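You operate a simulated robot arm through the tools that you are given. There is no shell and no other tool.

Carry out the task below with a simulated robot arm. There is one attempt and no reset: what you move stays moved.

## Task
The strap is too tight: slacken it and tighten it again to the green.
Fine: yellow lever up, pull the black pin, work the orange lever, yellow lever shut; the black blocks stay.

It is judged by the outcome, as a careful person would: the job done as asked, and still so three seconds after it is handed in. It fails if anything else is knocked over, pushed out of place, dropped, spilled or broken.

## Robot
A 7-joint arm with a two-finger parallel gripper, fixed in place. Base frame: the origin is on the floor under the middle of its stand, x ahead of it, y to its left, z up. Units: mm, degrees, N and s.
With the tool pointing down near the work surface it reaches from about 240 to 680 mm from the base axis. Its first joint turns from -66.0 to 66.0 degrees. Payload 2.4 kg.
The TCP is the grasp point between the finger pads, 30 mm short of the fingertips. In the tool frame z runs along the fingers and y along their closing line. Largest opening 94 mm; finger width 28, thickness 10; the body of the gripper, 50 by 96 mm, starts 55 mm behind the TCP.
Orientation is that of the tool frame in the base frame, as [roll, pitch, yaw] about the fixed x, y, z axes, in that order (R = Rz(yaw) Ry(pitch) Rx(roll)). With the fingers straight down and closing along the base's y, the tool's x points along the base's -x, its y along +y and its z along -z.

## Interface
- The arm moves only by the tool arm_command. Its argument "motion" is one flat list of numbers, 7 for each row, row after row: the shift along the tool's x, y, z in mm, then the turn, a rotation vector about the tool's x, y, z in degrees, then the opening in per cent of the stroke, from 0 (shut) to 100 (fully open). In form: [dx, dy, dz, wx, wy, wz, gripper, dx, dy, dz, wx, wy, wz, gripper, ...]. A call has 1 to 20 rows; each row shifts and turns the commanded pose from where the row before left it, along the tool's axes as they then stand. A row lasts 0.2 s, in which the tool goes at most 50 mm and 8.6 degrees; a call with a longer step from one row to the next is refused whole, and so is a gripper value outside its range. Where a pose cannot be reached the arm comes as near as it can. A force on the tool above 40 N (or 10 N above the force at the start of the call, whichever is more), or a blocked arm, ends the call early, and 0.2 s more pass. The fingers move at their own pace (about 153 mm/s each) and stop on an object; they squeeze with about 38 N. The grip force told is the motor's: it shows also when the fingers shut on nothing. Time passes only in rows, and 0.2 s behind the last, so rows that do not move let the fingers close. It gives the time, the measured TCP pose, the force on the tool (base axes), the opening and the grip force at its end, in the units of the frame above (readings bear some noise), with the torque about the TCP (base axes, N m) and any sound that the robot's microphone picked up.
- Cameras (640 x 400 px; columns grow to the right, rows downward): "scene" is fixed at [35.7, 469.9, 1455.7]; the picture's right is [-0.78, -0.63, 0.00], its down [-0.30, 0.37, -0.88] and it looks along [0.56, -0.68, -0.47] (base axes); focal length 337 px, centre (320, 200). "wrist" rides on the gripper at [76, 14, -102] in the tool frame; the picture's right is [-0.18, 0.98, 0.00], its down [-0.75, -0.14, -0.64] and it looks along [-0.63, -0.12, 0.77] (tool axes); focal length 243 px, centre (320, 200). There is no depth. A picture from a camera that has moved, and an enlarged one, comes with that camera's place and axes in the base frame and with its lens.
- get_image(camera): a new picture of that camera. The clock stands still meanwhile.
- inspect(camera, box): a new picture of the part [left, top, right, bottom] of that camera's present view, enlarged. The clock stands still meanwhile.
- close_job(): hands the job in; it is judged then, once.

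Places have to be worked out from the pictures, the camera data and where the tool is seen. Open the gripper and draw the arm clear of the work before you hand the job in, unless the task says otherwise.

The tools are called after "Emit:" by a JSON object that holds its "name" and its "arguments". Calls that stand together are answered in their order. arm_command: Moves the arm, as the interface text tells. Its arguments: {"type":"object","properties":{"motion":{"type":"array","items":{"type":"number"}}},"required":["motion"]} The other tools are called the same way: get_image (camera) takes a picture; inspect (camera, box) takes an enlarged picture of a part of a camera's view; close_job () hands the job in.

At the start:

```text
t: 0.0
tcp_pos: [423.2, 19.6, 1215.8]
tool_rot: [-179.9, 0.1, 179.9]
force: [0.5, -0.3, 0.1]
moment: [-0.01, 0.01, 0.02]
grip_width: 93.9
grip_force: 0.0
```

scene: 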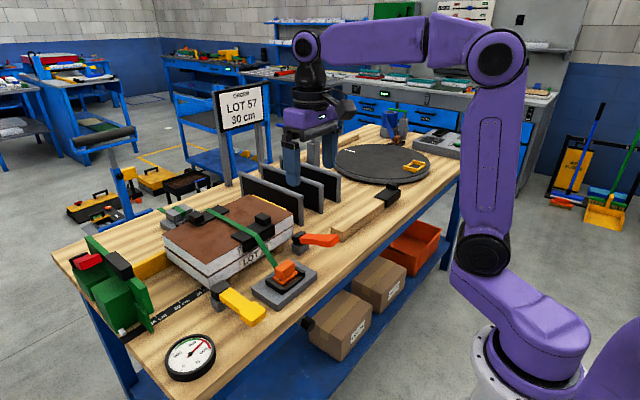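
wrist: 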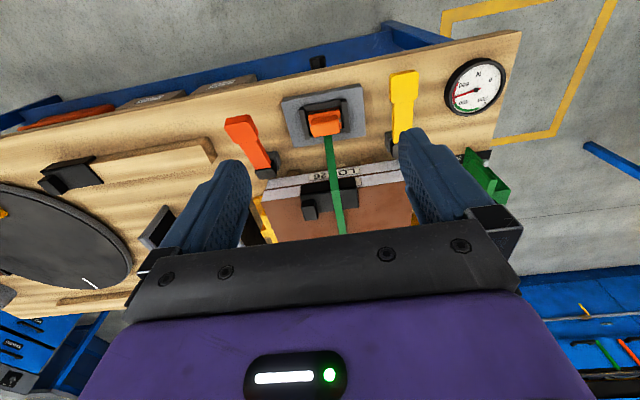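

I start by looking closer at the work: the strap, the two levers, the pin and the gauge.

Emit:
{"name": "inspect", "arguments": {"camera": "scene", "box": [150, 180, 350, 305]}}

Emit:
{"name": "inspect", "arguments": {"camera": "scene", "box": [140, 270, 340, 395]}}

Emit:
{"name": "inspect", "arguments": {"camera": "wrist", "box": [210, 60, 370, 160]}}

Emit:
{"name": "inspect", "arguments": {"camera": "wrist", "box": [370, 50, 530, 150]}}

```text
3.20 times, centred on (250, 242) of scene
camera zoom: at [35.7, 469.9, 1455.7], right [-0.78, -0.63, 0.0], down [-0.3, 0.37, -0.88], along [0.56, -0.68, -0.47], focal length 1078 px, centre (544, 64)
```

zoom: 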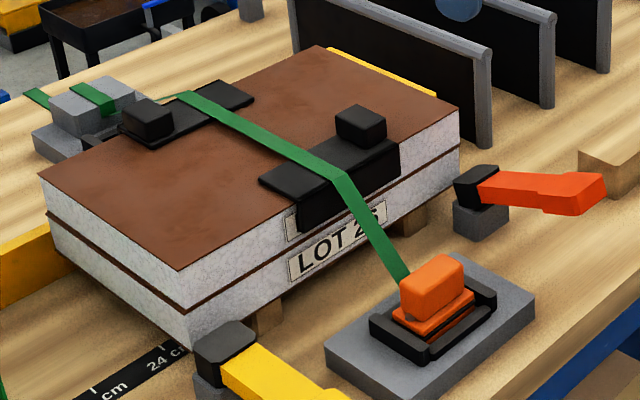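

```text
3.20 times, centred on (240, 332) of scene
camera zoom: at [35.7, 469.9, 1455.7], right [-0.78, -0.63, 0.0], down [-0.3, 0.37, -0.88], along [0.56, -0.68, -0.47], focal length 1078 px, centre (576, -224)
```

zoom: 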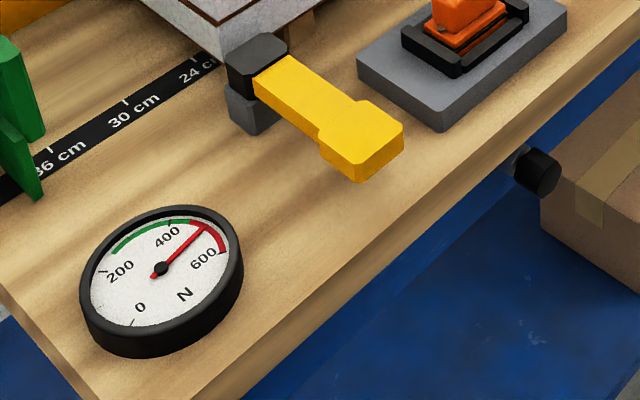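

```text
4.00 times, centred on (290, 110) of wrist
camera zoom: at [348.2, 34.6, 1319.7], right [0.18, 0.98, 0.0], down [0.75, -0.14, 0.64], along [0.63, -0.12, -0.77], focal length 970 px, centre (440, 560)
```

zoom: 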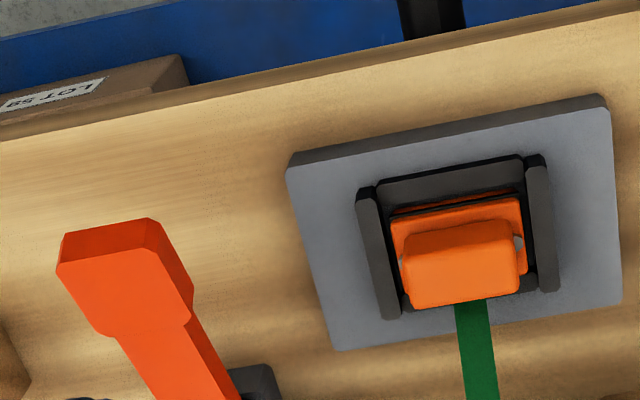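

```text
4.00 times, centred on (450, 100) of wrist
camera zoom: at [348.2, 34.6, 1319.7], right [0.18, 0.98, 0.0], down [0.75, -0.14, 0.64], along [0.63, -0.12, -0.77], focal length 970 px, centre (-200, 600)
```

zoom: 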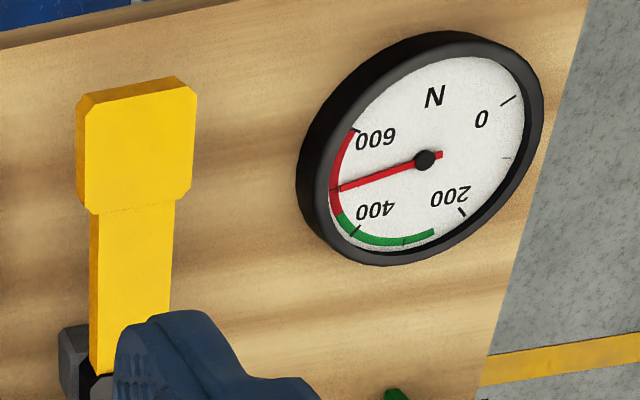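

The gauge reads about 480 N in the red. I look at the rest of the bench, the knob under the front edge, and the sign more closely.

Emit:
{"name": "inspect", "arguments": {"camera": "scene", "box": [270, 280, 370, 343]}}

Emit:
{"name": "inspect", "arguments": {"camera": "wrist", "box": [270, 30, 370, 93]}}

Emit:
{"name": "inspect", "arguments": {"camera": "scene", "box": [320, 120, 480, 220]}}

Emit:
{"name": "inspect", "arguments": {"camera": "scene", "box": [60, 180, 220, 280]}}

Emit:
{"name": "inspect", "arguments": {"camera": "scene", "box": [190, 75, 310, 150]}}

```text
6.35 times, centred on (320, 312) of scene
camera zoom: at [35.7, 469.9, 1455.7], right [-0.78, -0.63, 0.0], down [-0.3, 0.37, -0.88], along [0.56, -0.68, -0.47], focal length 2140 px, centre (320, -508)
```

zoom: 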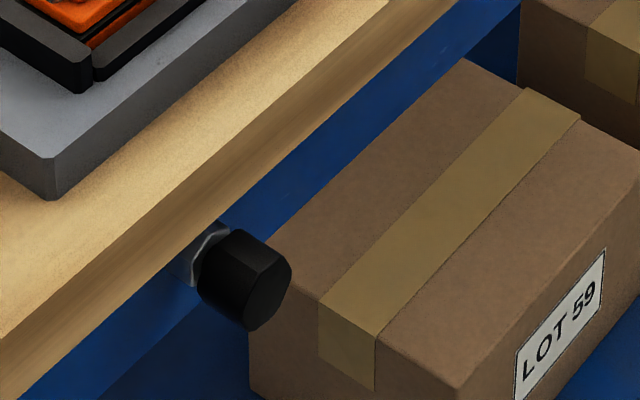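

```text
6.35 times, centred on (320, 62) of wrist
camera zoom: at [348.2, 34.6, 1319.7], right [0.18, 0.98, 0.0], down [0.75, -0.14, 0.64], along [0.63, -0.12, -0.77], focal length 1540 px, centre (320, 1079)
```

zoom: 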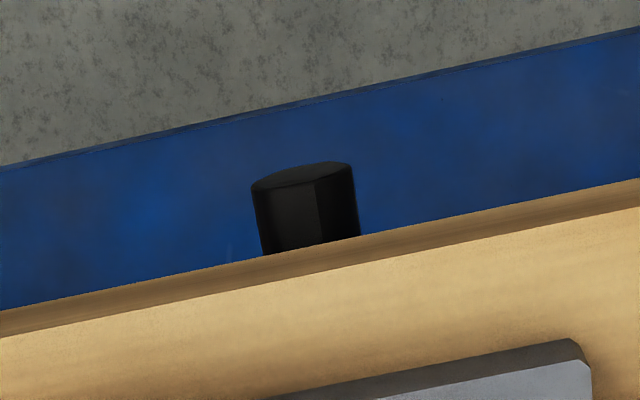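

```text
4.00 times, centred on (400, 170) of scene
camera zoom: at [35.7, 469.9, 1455.7], right [-0.78, -0.63, 0.0], down [-0.3, 0.37, -0.88], along [0.56, -0.68, -0.47], focal length 1348 px, centre (0, 320)
```

zoom: 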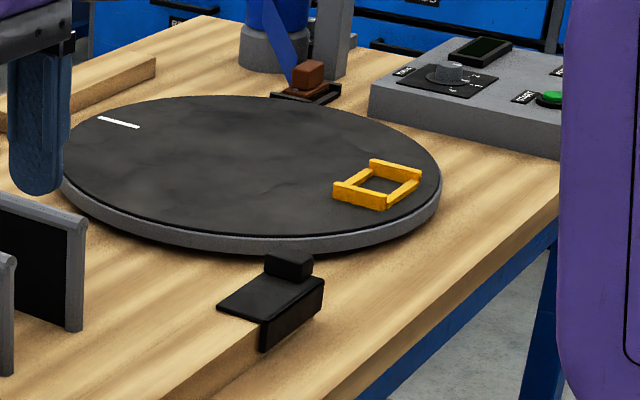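

```text
4.00 times, centred on (140, 230) of scene
camera zoom: at [35.7, 469.9, 1455.7], right [-0.78, -0.63, 0.0], down [-0.3, 0.37, -0.88], along [0.56, -0.68, -0.47], focal length 1348 px, centre (1040, 80)
```

zoom: 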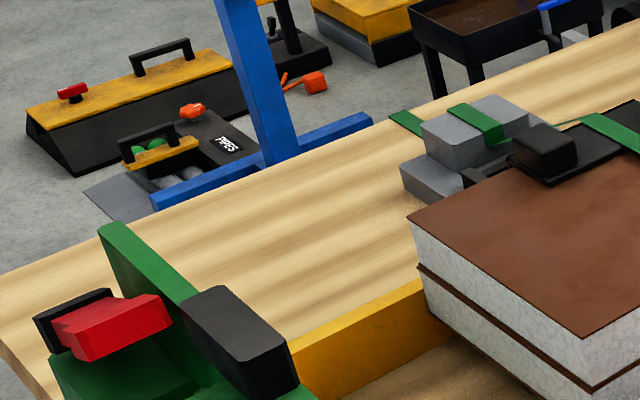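

```text
5.33 times, centred on (250, 112) of scene
camera zoom: at [35.7, 469.9, 1455.7], right [-0.78, -0.63, 0.0], down [-0.3, 0.37, -0.88], along [0.56, -0.68, -0.47], focal length 1797 px, centre (693, 667)
```

zoom: 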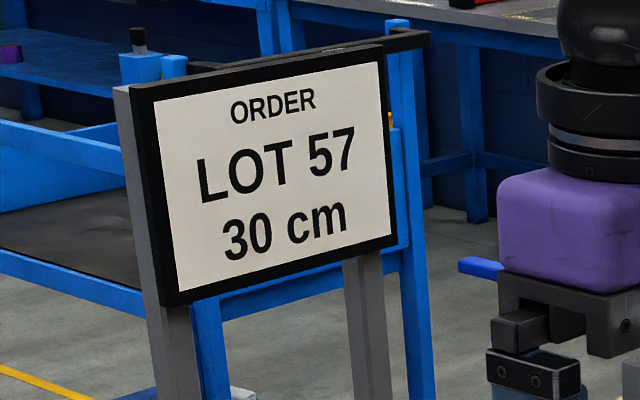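

The bench is now clear to me: the yellow lever is at about y=150, the orange lever at about y=-137, the strap buckle between them, and the black pin knob under the front edge at about (440, 12, 760). I move the wrist camera closer to the yellow lever to refine these places.

Emit:
{"name": "arm_command", "arguments": {"motion": [-5, 23, 33, 0, 0, 0, 100, -5, 23, 33, 0, 0, 0, 100, -5, 23, 33, 0, 0, 0, 100, -5, 23, 33, 0, 0, 0, 100, -5, 23, 33, 0, 0, 0, 100]}}

Emit:
{"name": "get_image", "arguments": {"camera": "wrist"}}

Emit:
{"name": "get_image", "arguments": {"camera": "scene"}}

```text
t: 1.2
tcp_pos: [448.6, 133.8, 1050.1]
tool_rot: [-180.0, 0.0, 179.9]
force: [-0.2, 0.4, -0.1]
moment: [0.01, 0.0, -0.01]
grip_width: 94.1
grip_force: 0.1
```

```text
taken
camera wrist: at [373.3, 147.5, 1153.9], right [0.19, 0.98, 0.0], down [0.75, -0.14, 0.64], along [0.63, -0.12, -0.77], focal length 243 px, centre (320, 200)
```

wrist: 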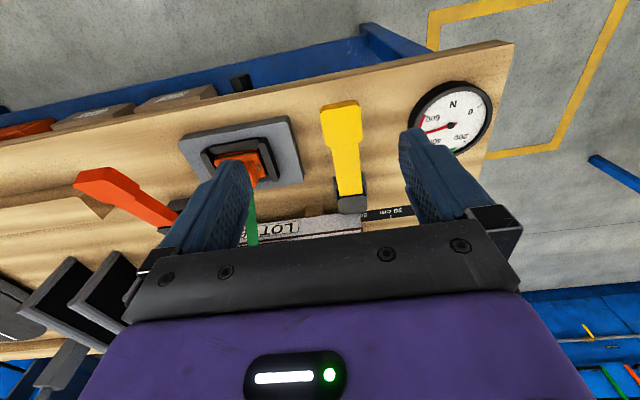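

```text
taken
```

scene: 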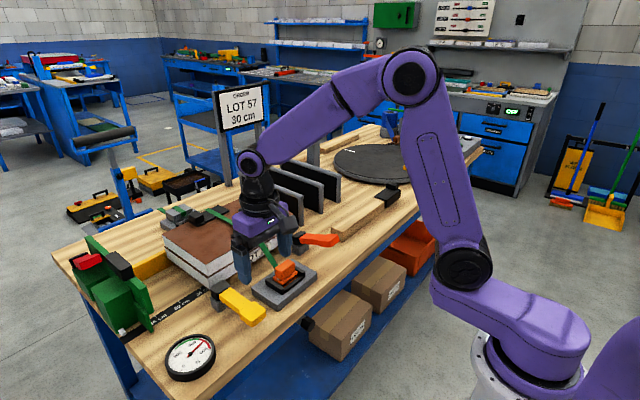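

I enlarge the yellow lever from this closer view.

Emit:
{"name": "inspect", "arguments": {"camera": "wrist", "box": [290, 90, 418, 170]}}

Emit:
{"name": "inspect", "arguments": {"camera": "wrist", "box": [290, 150, 418, 230]}}

Emit:
{"name": "inspect", "arguments": {"camera": "wrist", "box": [170, 60, 330, 160]}}

Emit:
{"name": "inspect", "arguments": {"camera": "scene", "box": [190, 270, 290, 333]}}

```text
5.00 times, centred on (354, 130) of wrist
camera zoom: at [373.3, 147.5, 1153.9], right [0.19, 0.98, 0.0], down [0.75, -0.14, 0.64], along [0.63, -0.12, -0.77], focal length 1213 px, centre (150, 550)
```

zoom: 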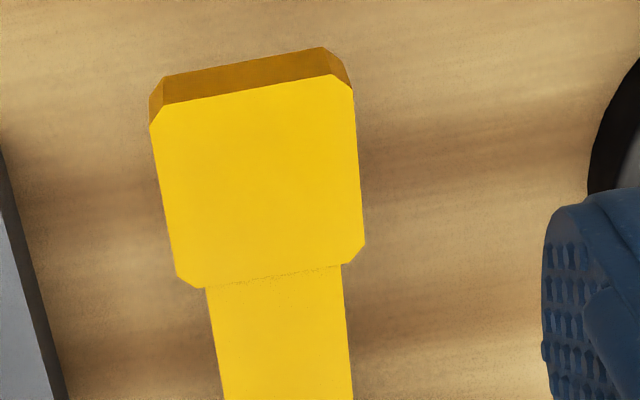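

```text
5.00 times, centred on (354, 190) of wrist
camera zoom: at [373.3, 147.5, 1153.9], right [0.19, 0.98, 0.0], down [0.75, -0.14, 0.64], along [0.63, -0.12, -0.77], focal length 1213 px, centre (150, 250)
```

zoom: 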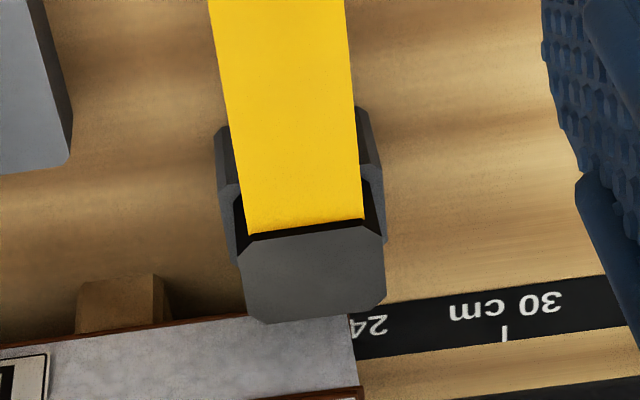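

```text
4.00 times, centred on (250, 110) of wrist
camera zoom: at [373.3, 147.5, 1153.9], right [0.19, 0.98, 0.0], down [0.75, -0.14, 0.64], along [0.63, -0.12, -0.77], focal length 970 px, centre (600, 560)
```

zoom: 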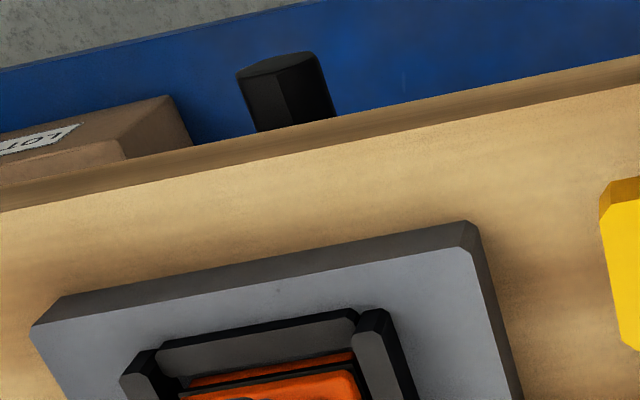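

```text
6.35 times, centred on (240, 302) of scene
camera zoom: at [35.7, 469.9, 1455.7], right [-0.78, -0.63, 0.0], down [-0.3, 0.37, -0.88], along [0.56, -0.68, -0.47], focal length 2140 px, centre (828, -444)
```

zoom: 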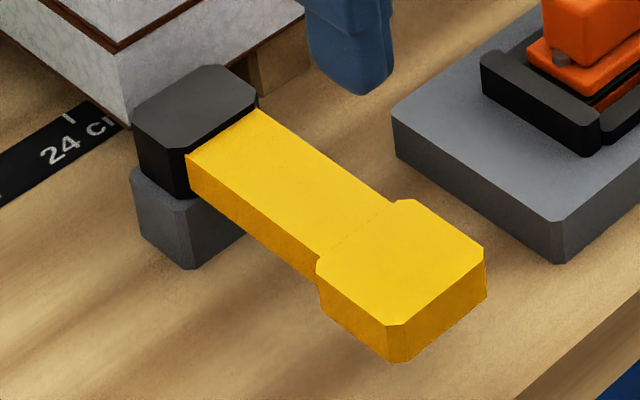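

The yellow lever lies flat along x: handle from x≈467 to 511, centred y≈150.5, top at z≈892, pivot near x≈606, with the table at about z≈849. I bring the open fingers down around the handle, leaving them open, and check.

Emit:
{"name": "arm_command", "arguments": {"motion": [-13.5, 5.5, 33, 0, 0, 0, 70, -13.5, 5.5, 33, 0, 0, 0, 70, -13.5, 5.5, 33, 0, 0, 0, 70, 0, 0, 15, 0, 0, 0, 70, 0, 0, 15, 0, 0, 0, 70, 0, 0, 0, 0, 0, 0, 70]}}

Emit:
{"name": "get_image", "arguments": {"camera": "wrist"}}

Emit:
{"name": "inspect", "arguments": {"camera": "scene", "box": [160, 220, 320, 320]}}

```text
t: 2.6
tcp_pos: [489.7, 150.4, 921.6]
tool_rot: [-179.9, -0.1, -180.0]
force: [-0.1, 0.2, 0.8]
moment: [0.02, 0.0, 0.01]
grip_width: 65.9
grip_force: 0.1
```

```text
taken
camera wrist: at [414.3, 166.0, 1025.4], right [0.18, 0.98, 0.0], down [0.75, -0.14, 0.64], along [0.63, -0.12, -0.77], focal length 243 px, centre (320, 200)
```

wrist: 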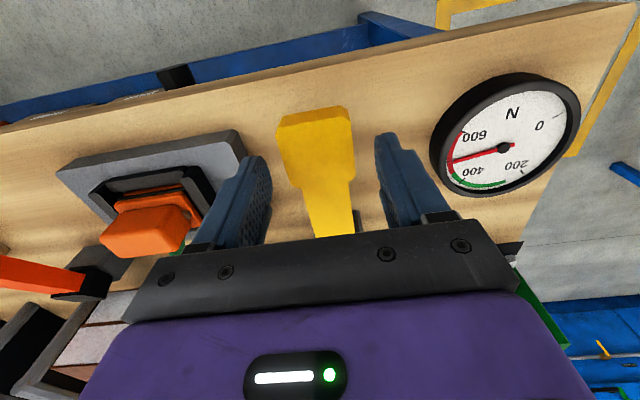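

```text
4.00 times, centred on (240, 270) of scene
camera zoom: at [35.7, 469.9, 1455.7], right [-0.78, -0.63, 0.0], down [-0.3, 0.37, -0.88], along [0.56, -0.68, -0.47], focal length 1348 px, centre (640, -80)
```

zoom: 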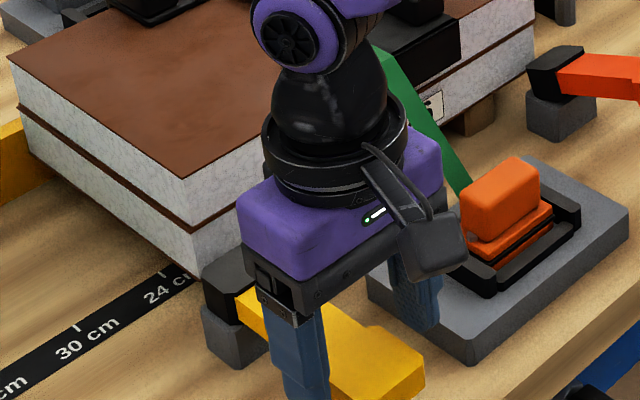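

The handle sits centred between the fingers. I go down another 30 mm and close on the handle.

Emit:
{"name": "arm_command", "arguments": {"motion": [0, 0, 15, 0, 0, 0, 70, 0, 0, 14, 0, 0, 0, 70, 0, 0, 0, 0, 0, 0, 0, 0, 0, 0, 0, 0, 0, 0, 0, 0, 0, 0, 0, 0, 0]}}

Emit:
{"name": "inspect", "arguments": {"camera": "scene", "box": [160, 260, 320, 360]}}

```text
t: 3.8
tcp_pos: [489.2, 149.7, 891.6]
tool_rot: [179.9, 0.0, 180.0]
force: [-1.7, -5.2, 4.9]
moment: [-0.03, 0.26, 0.16]
grip_width: 48.4
grip_force: 45.0
```

```text
4.00 times, centred on (240, 310) of scene
camera zoom: at [35.6, 469.7, 1455.7], right [-0.78, -0.63, 0.0], down [-0.3, 0.37, -0.88], along [0.56, -0.68, -0.47], focal length 1348 px, centre (640, -240)
```

zoom: 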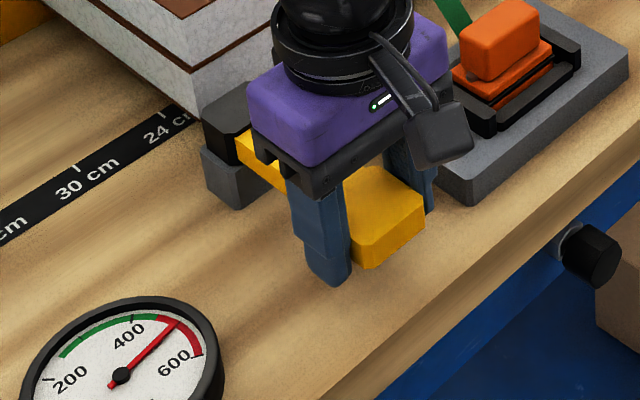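

The handle is gripped (48 mm wide). I now lift it along the arc about the pivot at about (606, 880), the first 30 degrees.

Emit:
{"name": "arm_command", "arguments": {"motion": [-2, 0, -12.3, 0, 0, 0, 0, -3.2, 0, -11.9, 0, 0, 0, 0, -4.4, 0, -11.5, 0, 0, 0, 0, -5.6, 0, -11, 0, 0, 0, 0, -6.7, 0, -10.3, 0, 0, 0, 0]}}

Emit:
{"name": "inspect", "arguments": {"camera": "scene", "box": [160, 220, 320, 320]}}

```text
t: 5.0
tcp_pos: [508.3, 149.0, 945.7]
tool_rot: [-179.8, -0.6, -179.9]
force: [-18.5, 0.6, -33.6]
moment: [0.59, -0.38, 0.13]
grip_width: 43.5
grip_force: 44.7
```

```text
4.00 times, centred on (240, 270) of scene
camera zoom: at [35.8, 470.0, 1455.6], right [-0.78, -0.63, 0.0], down [-0.3, 0.37, -0.88], along [0.56, -0.68, -0.47], focal length 1348 px, centre (640, -80)
```

zoom: 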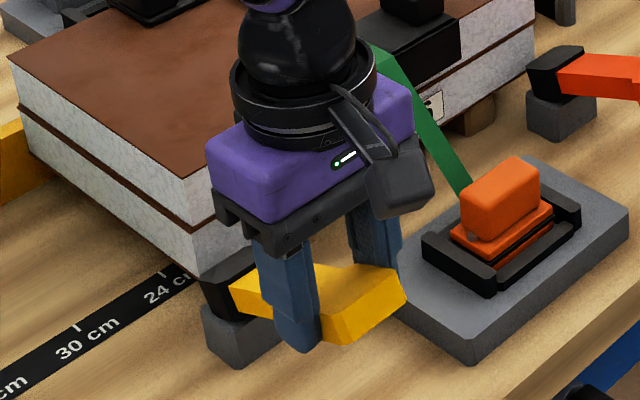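

The lever turns but pushes back with about 38 N along the arc (no side load), so the arc is right. I go on more slowly.

Emit:
{"name": "arm_command", "arguments": {"motion": [-5, 0, -6.5, 0, 0, 0, 0, -5.5, 0, -6.1, 0, 0, 0, 0, -5.9, 0, -5.7, 0, 0, 0, 0]}}

Emit:
{"name": "inspect", "arguments": {"camera": "scene", "box": [160, 220, 320, 320]}}

```text
t: 5.8
tcp_pos: [523.4, 150.7, 963.5]
tool_rot: [-179.7, -1.2, -179.8]
force: [-25.0, 5.0, -28.6]
moment: [0.19, 0.33, 0.05]
grip_width: 43.5
grip_force: 45.7
```

```text
4.00 times, centred on (240, 270) of scene
camera zoom: at [35.5, 470.2, 1455.6], right [-0.78, -0.63, 0.0], down [-0.3, 0.37, -0.88], along [0.56, -0.68, -0.47], focal length 1348 px, centre (640, -80)
```

zoom: 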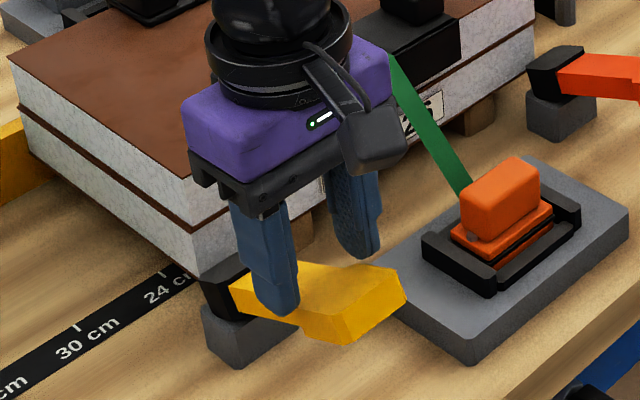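

The fingers slipped along the handle: the lever has risen only part-way and did not follow the last step. I look from the wrist and at the gauge before going on.

Emit:
{"name": "get_image", "arguments": {"camera": "wrist"}}

Emit:
{"name": "inspect", "arguments": {"camera": "scene", "box": [150, 280, 278, 360]}}

Emit:
{"name": "inspect", "arguments": {"camera": "scene", "box": [190, 260, 290, 323]}}

```text
taken
camera wrist: at [449.3, 165.9, 1068.0], right [0.18, 0.98, -0.01], down [0.77, -0.14, 0.63], along [0.62, -0.12, -0.78], focal length 243 px, centre (320, 200)
```

wrist: 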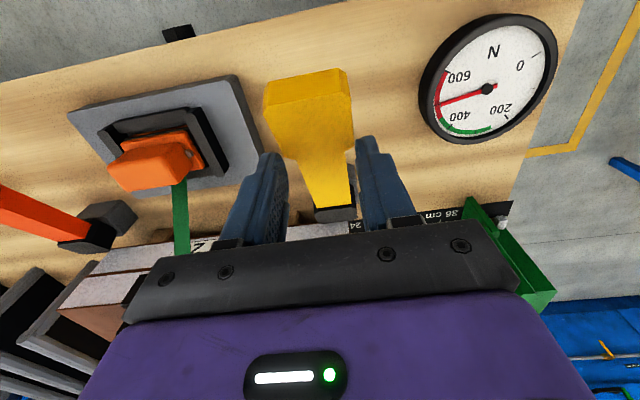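

```text
5.00 times, centred on (214, 320) of scene
camera zoom: at [35.5, 470.2, 1455.6], right [-0.78, -0.63, 0.0], down [-0.3, 0.37, -0.88], along [0.56, -0.68, -0.47], focal length 1685 px, centre (850, -400)
```

zoom: 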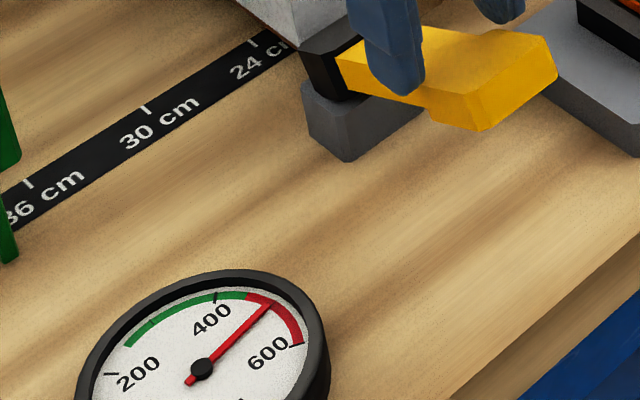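

```text
6.35 times, centred on (240, 292) of scene
camera zoom: at [35.5, 470.2, 1455.6], right [-0.78, -0.63, 0.0], down [-0.3, 0.37, -0.88], along [0.56, -0.68, -0.47], focal length 2140 px, centre (828, -381)
```

zoom: 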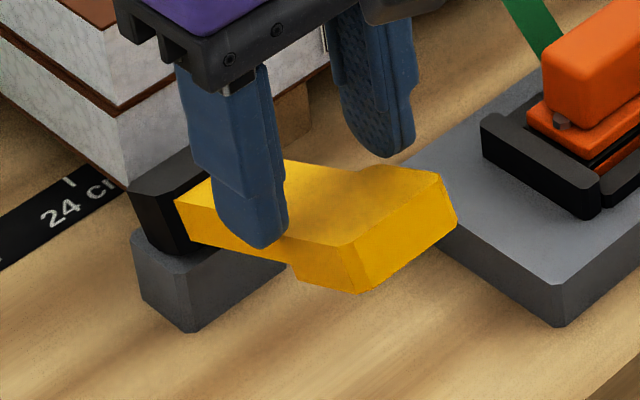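

The lever is raised about 24° and the grip slipped on its sides, so I will lift it from underneath instead. I open, rise clear and look whether the lever stays.

Emit:
{"name": "arm_command", "arguments": {"motion": [0, 0, 0, 0, 0, 0, 75, 0, 0, 0, 0, 0, 0, 75, 0, 0, -20, 0, 0, 0, 75, 0, 0, -25, 0, 0, 0, 75, 0, 0, -25, 0, 0, 0, 75, 0, 0, -25, 0, 0, 0, 75]}}

Emit:
{"name": "inspect", "arguments": {"camera": "scene", "box": [160, 240, 320, 340]}}

Emit:
{"name": "get_image", "arguments": {"camera": "wrist"}}

```text
t: 7.2
tcp_pos: [526.1, 149.0, 1064.2]
tool_rot: [180.0, 0.1, -180.0]
force: [-0.2, -1.0, 0.3]
moment: [-0.04, 0.02, 0.0]
grip_width: 70.5
grip_force: 0.2
```

```text
4.00 times, centred on (240, 290) of scene
camera zoom: at [35.7, 469.9, 1455.7], right [-0.78, -0.63, 0.0], down [-0.3, 0.37, -0.88], along [0.56, -0.68, -0.47], focal length 1348 px, centre (640, -160)
```

zoom: 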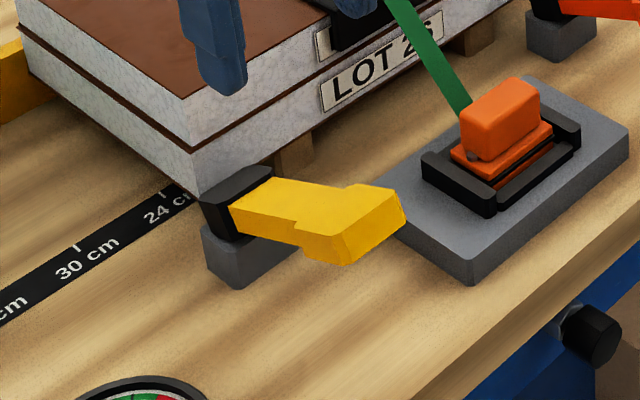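

```text
taken
camera wrist: at [451.2, 165.2, 1166.4], right [0.18, 0.98, 0.0], down [0.75, -0.14, 0.64], along [0.63, -0.12, -0.77], focal length 243 px, centre (320, 200)
```

wrist: 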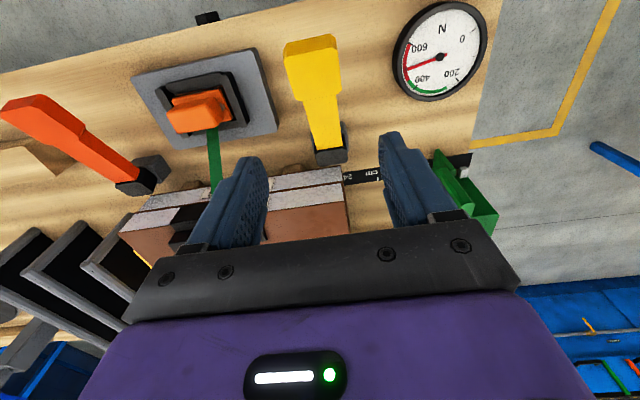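

The lever stays where it was left, held by friction. I back off in front of it, close the fingers and tilt the tool 45° so the fingertips can come in under the handle's end.

Emit:
{"name": "arm_command", "arguments": {"motion": [42, 0, 0, 0, 0, 0, 75, 42, 0.5, 0, 0, 0, 0, 50, 42, 0.5, 0, 0, 0, 0, 0, 0, 0, 0, 0, -7.5, 0, 0, 0, 0, 0, 0, -7.5, 0, 0, 0, 0, 0, 0, -7.5, 0, 0, 0, 0, 0, 0, -7.5, 0, 0, 0, 0, 0, 0, -7.5, 0, 0, 0, 0, 0, 0, -7.5, 0, 0]}}

Emit:
{"name": "get_image", "arguments": {"camera": "wrist"}}

Emit:
{"name": "get_image", "arguments": {"camera": "scene"}}

```text
t: 9.2
tcp_pos: [402.5, 146.9, 1063.2]
tool_rot: [-179.3, 40.8, 179.5]
force: [-0.2, 0.9, -0.3]
moment: [0.03, 0.0, 0.03]
grip_width: 0.0
grip_force: 32.9
out of reach, approached as far as the arm can: row 9
```

```text
taken
camera wrist: at [279.3, 166.0, 1091.8], right [0.16, 0.98, 0.11], down [0.15, -0.13, 0.98], along [0.98, -0.14, -0.16], focal length 243 px, centre (320, 200)
```

wrist: 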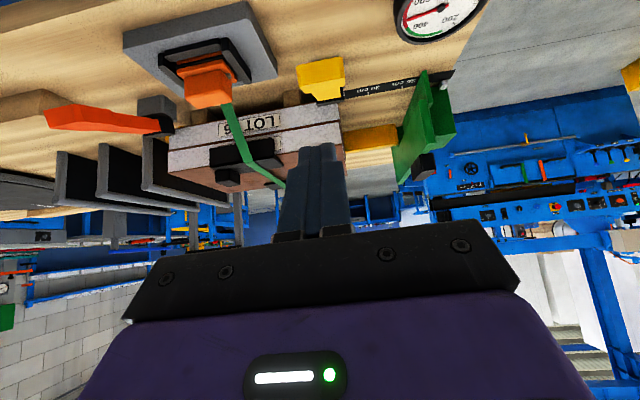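

```text
taken
```

scene: 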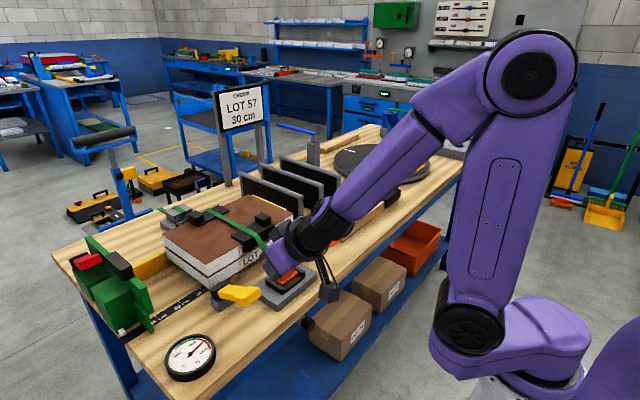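

The arm reached about 41° of tilt. I lower the tool in front of the bench, at about x=415, staying clear of the lever.

Emit:
{"name": "arm_command", "arguments": {"motion": [23.7, 0.5, 28.6, 0, 0, 0, 0, 23.7, 0.5, 28.6, 0, 0, 0, 0, 23.7, 0, 28.6, 0, 0, 0, 0, 23.7, 0, 28.6, 0, 0, 0, 0, 0, 0, 0, 0, 0, 0, 0]}}

Emit:
{"name": "inspect", "arguments": {"camera": "scene", "box": [180, 240, 340, 340]}}

Emit:
{"name": "get_image", "arguments": {"camera": "wrist"}}

```text
t: 10.4
tcp_pos: [407.0, 151.3, 971.7]
tool_rot: [-178.1, 40.9, -179.7]
force: [-0.1, 0.5, 0.7]
moment: [-0.02, 0.02, 0.0]
grip_width: 0.1
grip_force: 33.3
out of reach, approached as far as the arm can: row 3, 4
```

```text
4.00 times, centred on (260, 290) of scene
camera zoom: at [35.7, 469.9, 1455.7], right [-0.78, -0.63, 0.0], down [-0.3, 0.37, -0.88], along [0.56, -0.68, -0.47], focal length 1348 px, centre (560, -160)
```

zoom: 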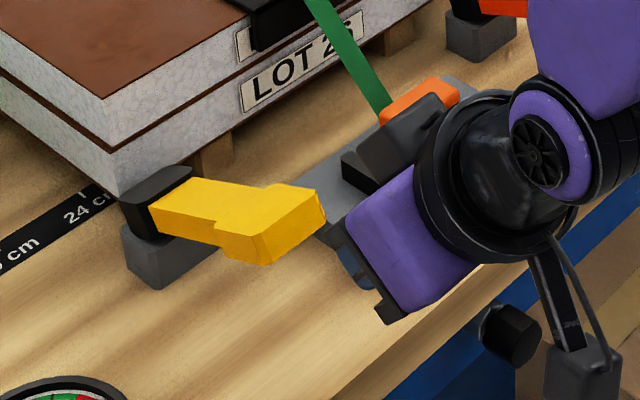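

```text
taken
camera wrist: at [283.8, 168.3, 999.9], right [0.16, 0.98, 0.1], down [0.15, -0.12, 0.98], along [0.98, -0.14, -0.16], focal length 243 px, centre (320, 200)
```

wrist: 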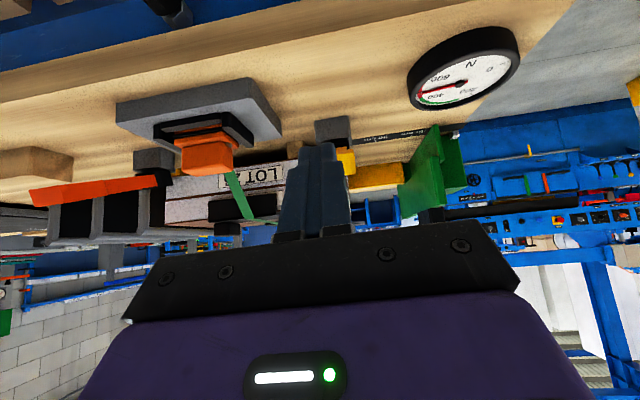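

The arm stopped short of the commanded point (limits when tilted so near the base), at (407, 151, 972) with 41° tilt. I move outward and down, where the tilt should be easier.

Emit:
{"name": "arm_command", "arguments": {"motion": [-4, 0, 25, 0, 0, 0, 0, 10, 0, 27, 0, 0, 0, 0, 0, 0, 0, 0, 0, 0, 0]}}

```text
t: 11.2
tcp_pos: [442.3, 153.5, 938.3]
tool_rot: [-177.6, 40.2, -179.7]
force: [-30.2, -12.5, 11.2]
moment: [-0.17, 0.08, -0.34]
grip_width: 0.0
grip_force: 33.2
out of reach, approached as far as the arm can: row 1, 2
```

The fingertips touch something with about 30 N along x, probably the handle's end. I look before moving further.

Emit:
{"name": "inspect", "arguments": {"camera": "scene", "box": [180, 240, 340, 340]}}

Emit:
{"name": "get_image", "arguments": {"camera": "wrist"}}

```text
4.00 times, centred on (260, 290) of scene
camera zoom: at [34.7, 469.5, 1455.9], right [-0.78, -0.63, 0.0], down [-0.3, 0.37, -0.88], along [0.56, -0.68, -0.47], focal length 1348 px, centre (560, -160)
```

zoom: 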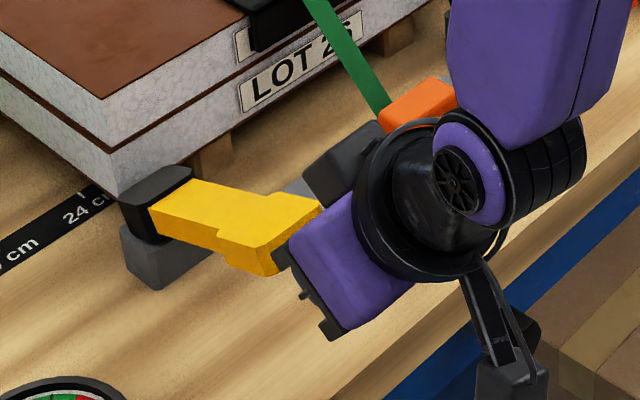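

```text
taken
camera wrist: at [318.7, 171.7, 968.8], right [0.16, 0.98, 0.09], down [0.16, -0.11, 0.98], along [0.97, -0.14, -0.17], focal length 243 px, centre (320, 200)
```

wrist: 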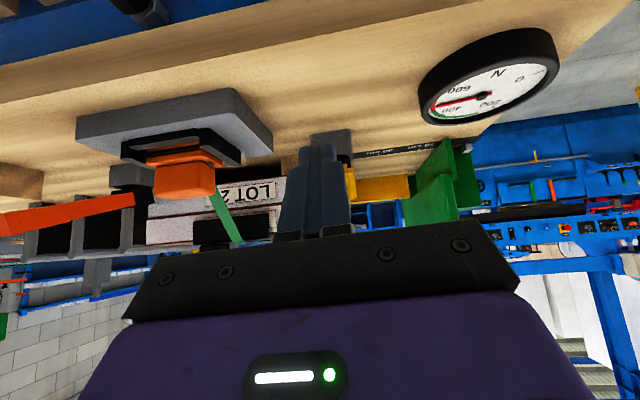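

The fingertips are against the handle's end face. I back off toward the base and reduce the tilt to about 30° so the pose is well within reach again.

Emit:
{"name": "arm_command", "arguments": {"motion": [21, 0, -21, 0, 0, 0, 0, 0, 0, 0, 0, 7.5, 0, 0, 0, 0, 0, 0, 7.5, 0, 0, 0, 0, 0, 0, 0, 0, 0]}}

Emit:
{"name": "inspect", "arguments": {"camera": "scene", "box": [180, 240, 340, 340]}}

```text
t: 12.2
tcp_pos: [444.7, 154.6, 941.1]
tool_rot: [-179.0, 26.1, 179.8]
force: [-16.0, -2.9, 6.7]
moment: [-0.26, 0.2, 0.02]
grip_width: 0.0
grip_force: 33.2
out of reach, approached as far as the arm can: row 1
```

```text
4.00 times, centred on (260, 290) of scene
camera zoom: at [35.2, 469.8, 1455.7], right [-0.78, -0.63, 0.0], down [-0.3, 0.37, -0.88], along [0.56, -0.68, -0.47], focal length 1348 px, centre (560, -160)
```

zoom: 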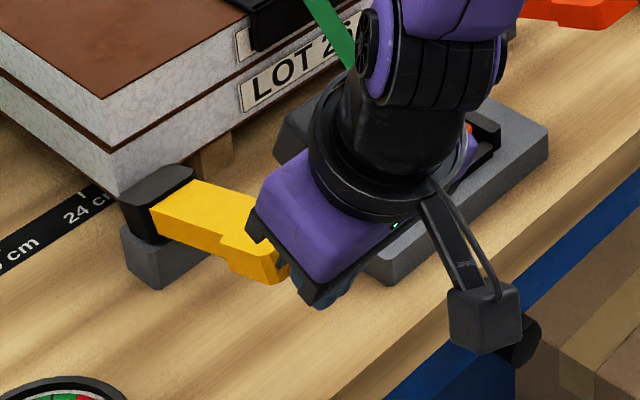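

The tilt is now 26° and the commanded pose follows what was reached. I draw back 25 mm toward the base and then down, to get below the handle's end.

Emit:
{"name": "arm_command", "arguments": {"motion": [22.5, -3, -11, 0, 0, 0, 0, 8, 0, 16, 0, 0, 0, 0, 8, 0, 16, 0, 0, 0, 0, 0, 0, 0, 0, 0, 0, 0]}}

Emit:
{"name": "inspect", "arguments": {"camera": "scene", "box": [180, 240, 340, 340]}}

Emit:
{"name": "get_image", "arguments": {"camera": "wrist"}}

```text
t: 13.2
tcp_pos: [418.8, 150.4, 906.7]
tool_rot: [-179.0, 26.1, 179.5]
force: [0.2, -1.0, 0.6]
moment: [0.02, 0.02, 0.0]
grip_width: 0.0
grip_force: 32.7
```

```text
4.00 times, centred on (260, 290) of scene
camera zoom: at [35.7, 469.9, 1455.7], right [-0.78, -0.63, 0.0], down [-0.3, 0.37, -0.88], along [0.56, -0.68, -0.47], focal length 1348 px, centre (560, -160)
```

zoom: 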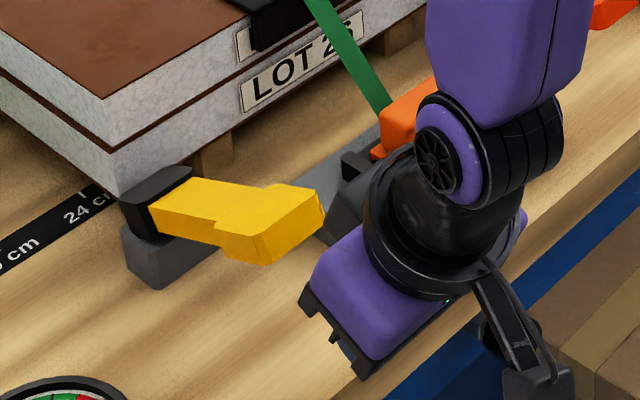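

```text
taken
camera wrist: at [306.5, 167.5, 966.5], right [0.18, 0.98, 0.07], down [0.39, -0.13, 0.91], along [0.9, -0.14, -0.41], focal length 243 px, centre (320, 200)
```

wrist: 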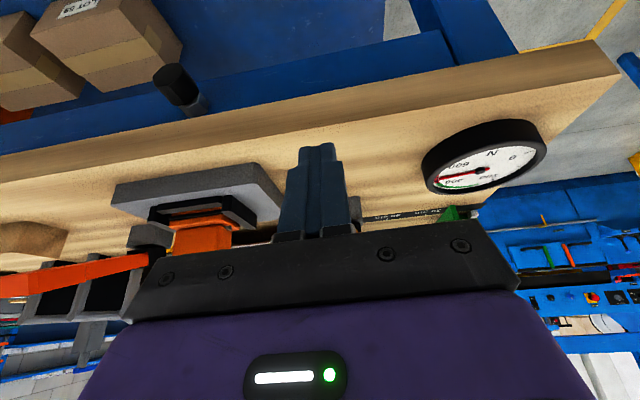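

The lever sprang back to the same raised angle after being pressed, which suggests it may be resting at its upper stop. I test this by pushing gently from underneath: fingertips in below the handle's end, then upward in small steps watching the force.

Emit:
{"name": "arm_command", "arguments": {"motion": [-20.3, 0, 5.3, 0, 0, 0, 0, -20.3, 0, 5.3, 0, 0, 0, 0, -3.3, 0, -2.3, 0, 0, 0, 0, -3.3, 0, -2.3, 0, 0, 0, 0, -3.3, 0, -2.3, 0, 0, 0, 0, -1.7, 0, -1.2, 0, 0, 0, 0]}}

Emit:
{"name": "inspect", "arguments": {"camera": "scene", "box": [180, 240, 340, 340]}}

```text
t: 14.6
tcp_pos: [461.4, 151.4, 923.4]
tool_rot: [-178.9, 24.9, 179.9]
force: [-21.1, -1.4, -30.2]
moment: [-0.14, 0.2, 0.08]
grip_width: 0.0
grip_force: 33.3
```

```text
4.00 times, centred on (260, 290) of scene
camera zoom: at [35.6, 470.0, 1455.7], right [-0.78, -0.63, 0.0], down [-0.3, 0.37, -0.88], along [0.56, -0.68, -0.47], focal length 1348 px, centre (560, -160)
```

zoom: 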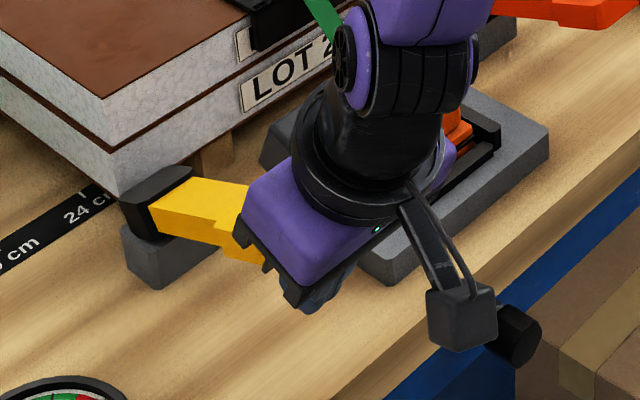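

37 N from underneath at the lever's end doesn't move it. I press slightly more to see whether it is a stop or stiff friction.

Emit:
{"name": "arm_command", "arguments": {"motion": [-2.5, 0, -1.8, 0, 0, 0, 0, -2.5, 0, -1.8, 0, 0, 0, 0]}}

Emit:
{"name": "inspect", "arguments": {"camera": "scene", "box": [180, 240, 340, 340]}}

```text
t: 15.1
tcp_pos: [460.2, 149.7, 923.0]
tool_rot: [-179.0, 24.1, 179.8]
force: [-1.6, 1.2, -0.1]
moment: [0.03, -0.02, 0.05]
grip_width: 0.1
grip_force: 32.9
stopped in row 2: the force on the tool passed its limit at 49 N (the readings are from after the stop); the commanded pose is now the measured one
```

```text
4.00 times, centred on (260, 290) of scene
camera zoom: at [35.7, 469.9, 1455.7], right [-0.78, -0.63, 0.0], down [-0.3, 0.37, -0.88], along [0.56, -0.68, -0.47], focal length 1348 px, centre (560, -160)
```

zoom: 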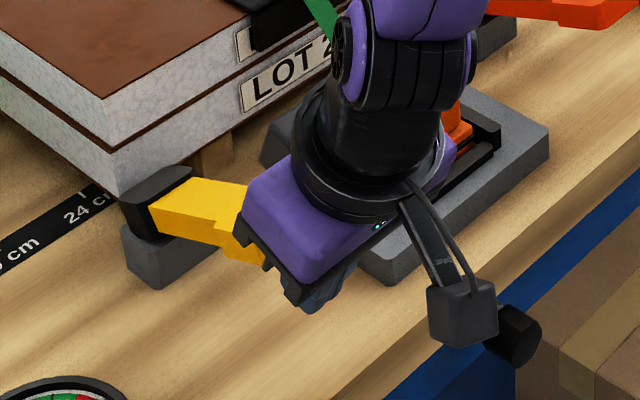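

It is a firm stop: 49 N at the handle's end doesn't turn it, so the yellow lever is fully up at about 24°. I back out, rise and go across to look at the black pin under the bench edge.

Emit:
{"name": "arm_command", "arguments": {"motion": [20.5, 0, -9, 0, 0, 0, 0, 20.5, 0, -9, 0, 0, 0, 0, -12.2, 0, -27.4, 0, 0, 0, 0, -12.2, 0, -27.4, 0, 0, 0, 30, 0, -35, 0, 0, 0, 0, 50, 0, -35, 0, 0, 0, 0, 50, 0, -35, 0, 0, 0, 0, 50, 0, -35, 0, 0, 0, 0, 50]}}

Emit:
{"name": "get_image", "arguments": {"camera": "wrist"}}

Emit:
{"name": "inspect", "arguments": {"camera": "scene", "box": [150, 250, 350, 375]}}

```text
t: 16.9
tcp_pos: [415.8, 13.1, 986.7]
tool_rot: [-179.0, 24.4, 180.0]
force: [0.7, -0.5, 1.7]
moment: [0.0, 0.02, 0.04]
grip_width: 47.1
grip_force: 0.0
```

```text
taken
camera wrist: at [304.3, 29.1, 1049.2], right [0.18, 0.98, 0.06], down [0.42, -0.13, 0.9], along [0.89, -0.13, -0.43], focal length 243 px, centre (320, 200)
```

wrist: 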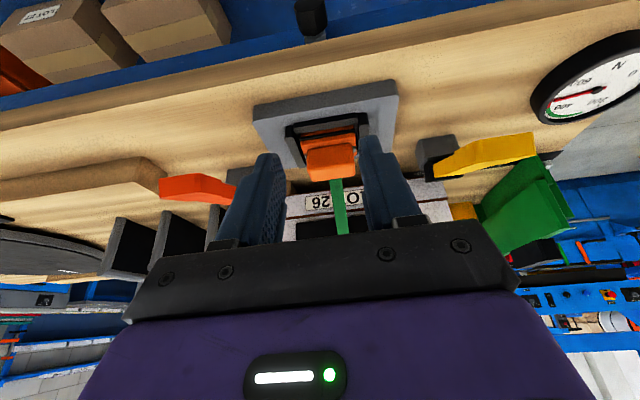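

```text
3.20 times, centred on (250, 312) of scene
camera zoom: at [35.7, 469.9, 1455.7], right [-0.78, -0.63, 0.0], down [-0.3, 0.37, -0.88], along [0.56, -0.68, -0.47], focal length 1078 px, centre (544, -160)
```

zoom: 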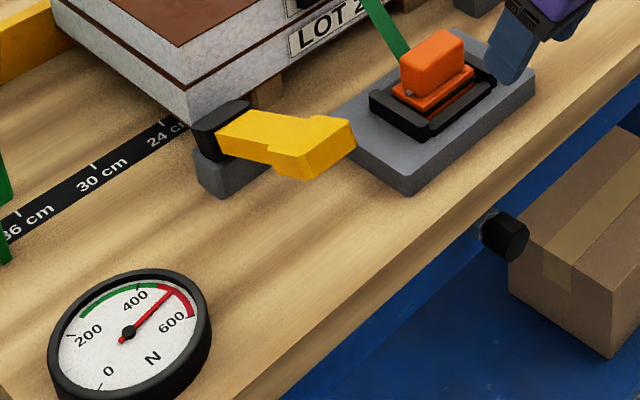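

The lever stays up and the gauge is unchanged, as expected. I straighten the tool and bring the camera down in front of the bench edge to see the pin properly.

Emit:
{"name": "arm_command", "arguments": {"motion": [0, 0, 0, 0, 8.1, 0, 90, 0, 0, 0, 0, 8.1, 0, 90, 0, 0, 0, 0, 8.1, 0, 90, 13.3, 0, 39, 0, 0, 0, 90, 13.3, 0, 39, 0, 0, 0, 90, 13.3, 0, 39, 0, 0, 0, 90]}}

Emit:
{"name": "get_image", "arguments": {"camera": "wrist"}}

Emit:
{"name": "inspect", "arguments": {"camera": "wrist", "box": [260, 120, 388, 200]}}

Emit:
{"name": "inspect", "arguments": {"camera": "scene", "box": [270, 280, 370, 343]}}

```text
t: 18.3
tcp_pos: [376.0, 12.5, 867.9]
tool_rot: [-179.1, 0.0, 179.4]
force: [0.3, 0.4, -0.8]
moment: [0.03, 0.01, 0.05]
grip_width: 84.6
grip_force: 0.0
out of reach, approached as far as the arm can: row 1
```

```text
taken
camera wrist: at [300.1, 29.6, 971.2], right [0.2, 0.98, -0.02], down [0.75, -0.14, 0.65], along [0.63, -0.14, -0.76], focal length 243 px, centre (320, 200)
```

wrist: 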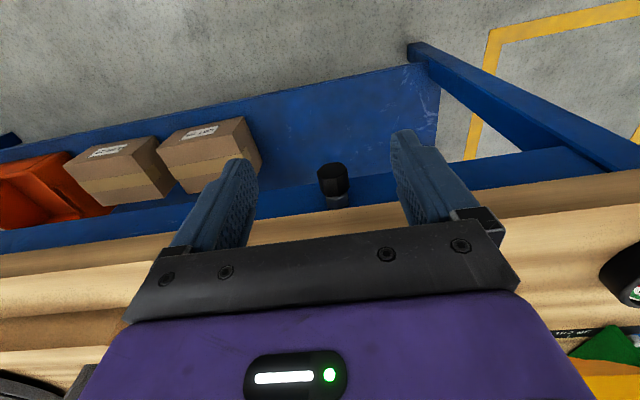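

```text
5.00 times, centred on (324, 160) of wrist
camera zoom: at [300.1, 29.6, 971.2], right [0.2, 0.98, -0.02], down [0.75, -0.14, 0.65], along [0.63, -0.14, -0.76], focal length 1213 px, centre (300, 400)
```

zoom: 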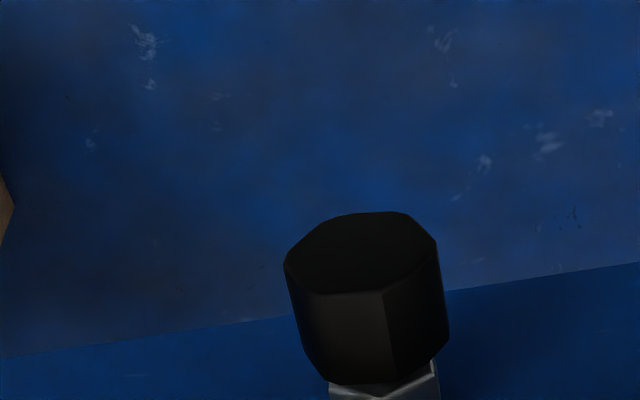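

```text
6.35 times, centred on (320, 312) of scene
camera zoom: at [35.7, 469.9, 1455.7], right [-0.78, -0.63, 0.0], down [-0.3, 0.37, -0.88], along [0.56, -0.68, -0.47], focal length 2140 px, centre (320, -508)
```

zoom: 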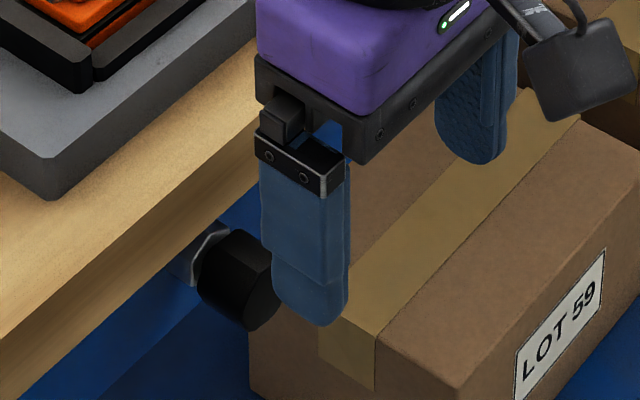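

The two views agree: the knob's outer face is centred at (437.7, 12.3, 760), about 31 mm across, reaching back to x≈459, under the bench edge at x≈453. I tilt the tool 25° here in front and check that the arm reaches it.

Emit:
{"name": "arm_command", "arguments": {"motion": [0, 0, 0, 0, -8.3, 0, 75, 0, 0, 0, 0, -8.3, 0, 75, 0, 0, 0, 0, -8.4, 0, 75, 0, 0, 0, 0, 0, 0, 75]}}

```text
t: 18.9
tcp_pos: [422.7, -51.5, 866.9]
tool_rot: [-178.2, 9.4, 167.1]
force: [-5.1, 0.7, 1.3]
moment: [0.05, 0.13, 0.21]
grip_width: 69.7
grip_force: 0.1
out of reach, approached as far as the arm can: row 1
stopped in row 2: the force on the tool passed its limit at 87 N (the readings are from after the stop); the commanded pose is now the measured one
```

The arm swung sideways unexpectedly near its limits and touched something at 87 N. I look before moving anything.

Emit:
{"name": "get_image", "arguments": {"camera": "scene"}}

Emit:
{"name": "get_image", "arguments": {"camera": "wrist"}}

Emit:
{"name": "inspect", "arguments": {"camera": "scene", "box": [240, 230, 400, 330]}}

```text
taken
```

scene: 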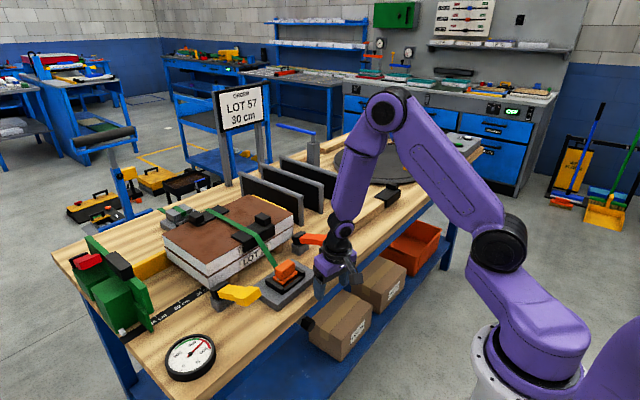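

```text
taken
camera wrist: at [337.9, -12.7, 955.6], right [0.4, 0.92, 0.0], down [0.59, -0.26, 0.76], along [0.7, -0.31, -0.65], focal length 243 px, centre (320, 200)
```

wrist: 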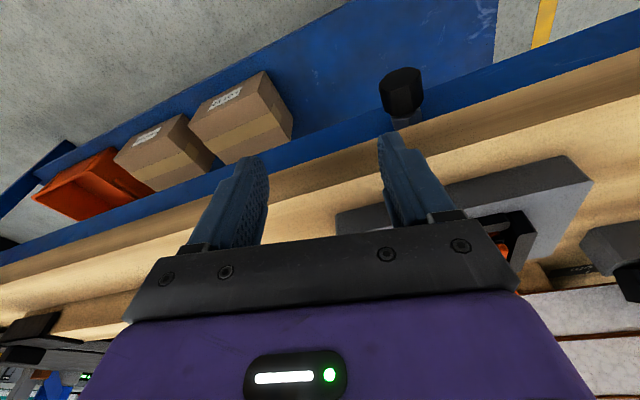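

```text
4.00 times, centred on (320, 280) of scene
camera zoom: at [35.6, 469.9, 1455.7], right [-0.78, -0.63, 0.0], down [-0.3, 0.37, -0.88], along [0.56, -0.68, -0.47], focal length 1348 px, centre (320, -120)
```

zoom: 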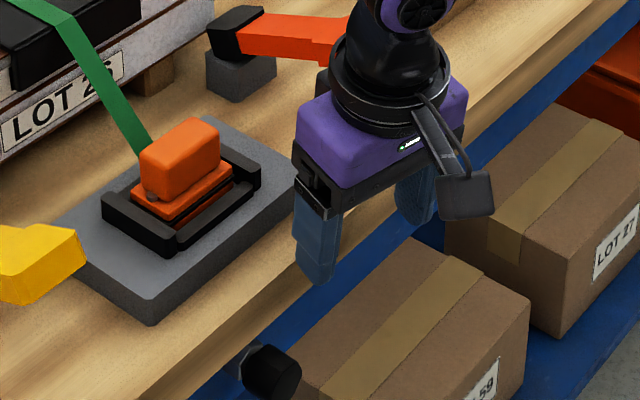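

The finger just touched the bench's front edge; nothing moved. Only about 10° of tilt is really needed for the knob. I back away from the edge, rise, and straighten the yaw while keeping the small tilt.

Emit:
{"name": "arm_command", "arguments": {"motion": [20, 8.5, -34, 0, 0, 0, 75, 20, 8.5, -34, 0, 0, 0, 75, 0, 0, 0, -0.9, 0, -6.3, 75, 0, 0, 0, -0.9, 0, -6.3, 75, 0, 0, 0, 0, 0, 0, 75]}}

Emit:
{"name": "get_image", "arguments": {"camera": "scene"}}

```text
t: 20.1
tcp_pos: [379.4, -21.8, 927.0]
tool_rot: [-178.0, 9.1, 179.9]
force: [-0.6, -0.5, -0.5]
moment: [0.01, -0.01, -0.01]
grip_width: 70.7
grip_force: 0.1
```

```text
taken
```

scene: 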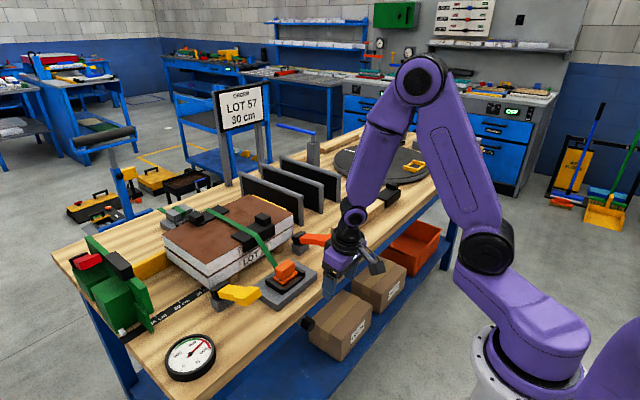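

The pose is clean again: (379, -22, 927) with 9° tilt. I correct the small roll, then move in line with the knob and down in front of the bench edge.

Emit:
{"name": "arm_command", "arguments": {"motion": [0, 0, 0, -2, 0, 0, 75, 2.3, 17, 30, 0, 0, 0, 75, 2.3, 17, 30, 0, 0, 0, 75, 4.7, 0, 29.6, 0, 0, 0, 75, 0, 0, 0, 0, 0, 0, 75]}}

Emit:
{"name": "get_image", "arguments": {"camera": "wrist"}}

```text
t: 21.3
tcp_pos: [384.8, 11.5, 837.7]
tool_rot: [180.0, 9.1, 179.6]
force: [0.1, 0.7, 0.7]
moment: [0.02, -0.01, 0.01]
grip_width: 70.6
grip_force: 0.0
```

```text
taken
camera wrist: at [293.7, 27.7, 927.2], right [0.19, 0.98, 0.03], down [0.64, -0.14, 0.75], along [0.74, -0.12, -0.66], focal length 243 px, centre (320, 200)
```

wrist: 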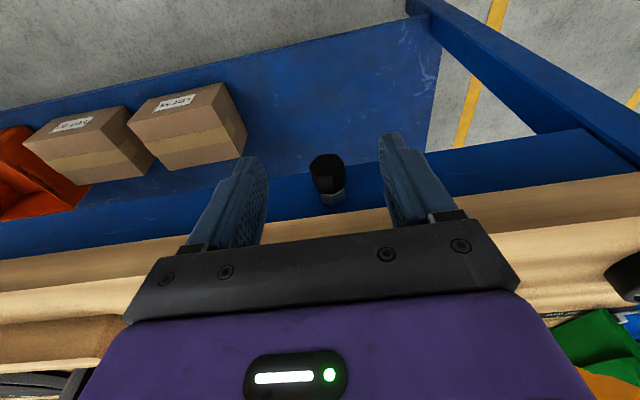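

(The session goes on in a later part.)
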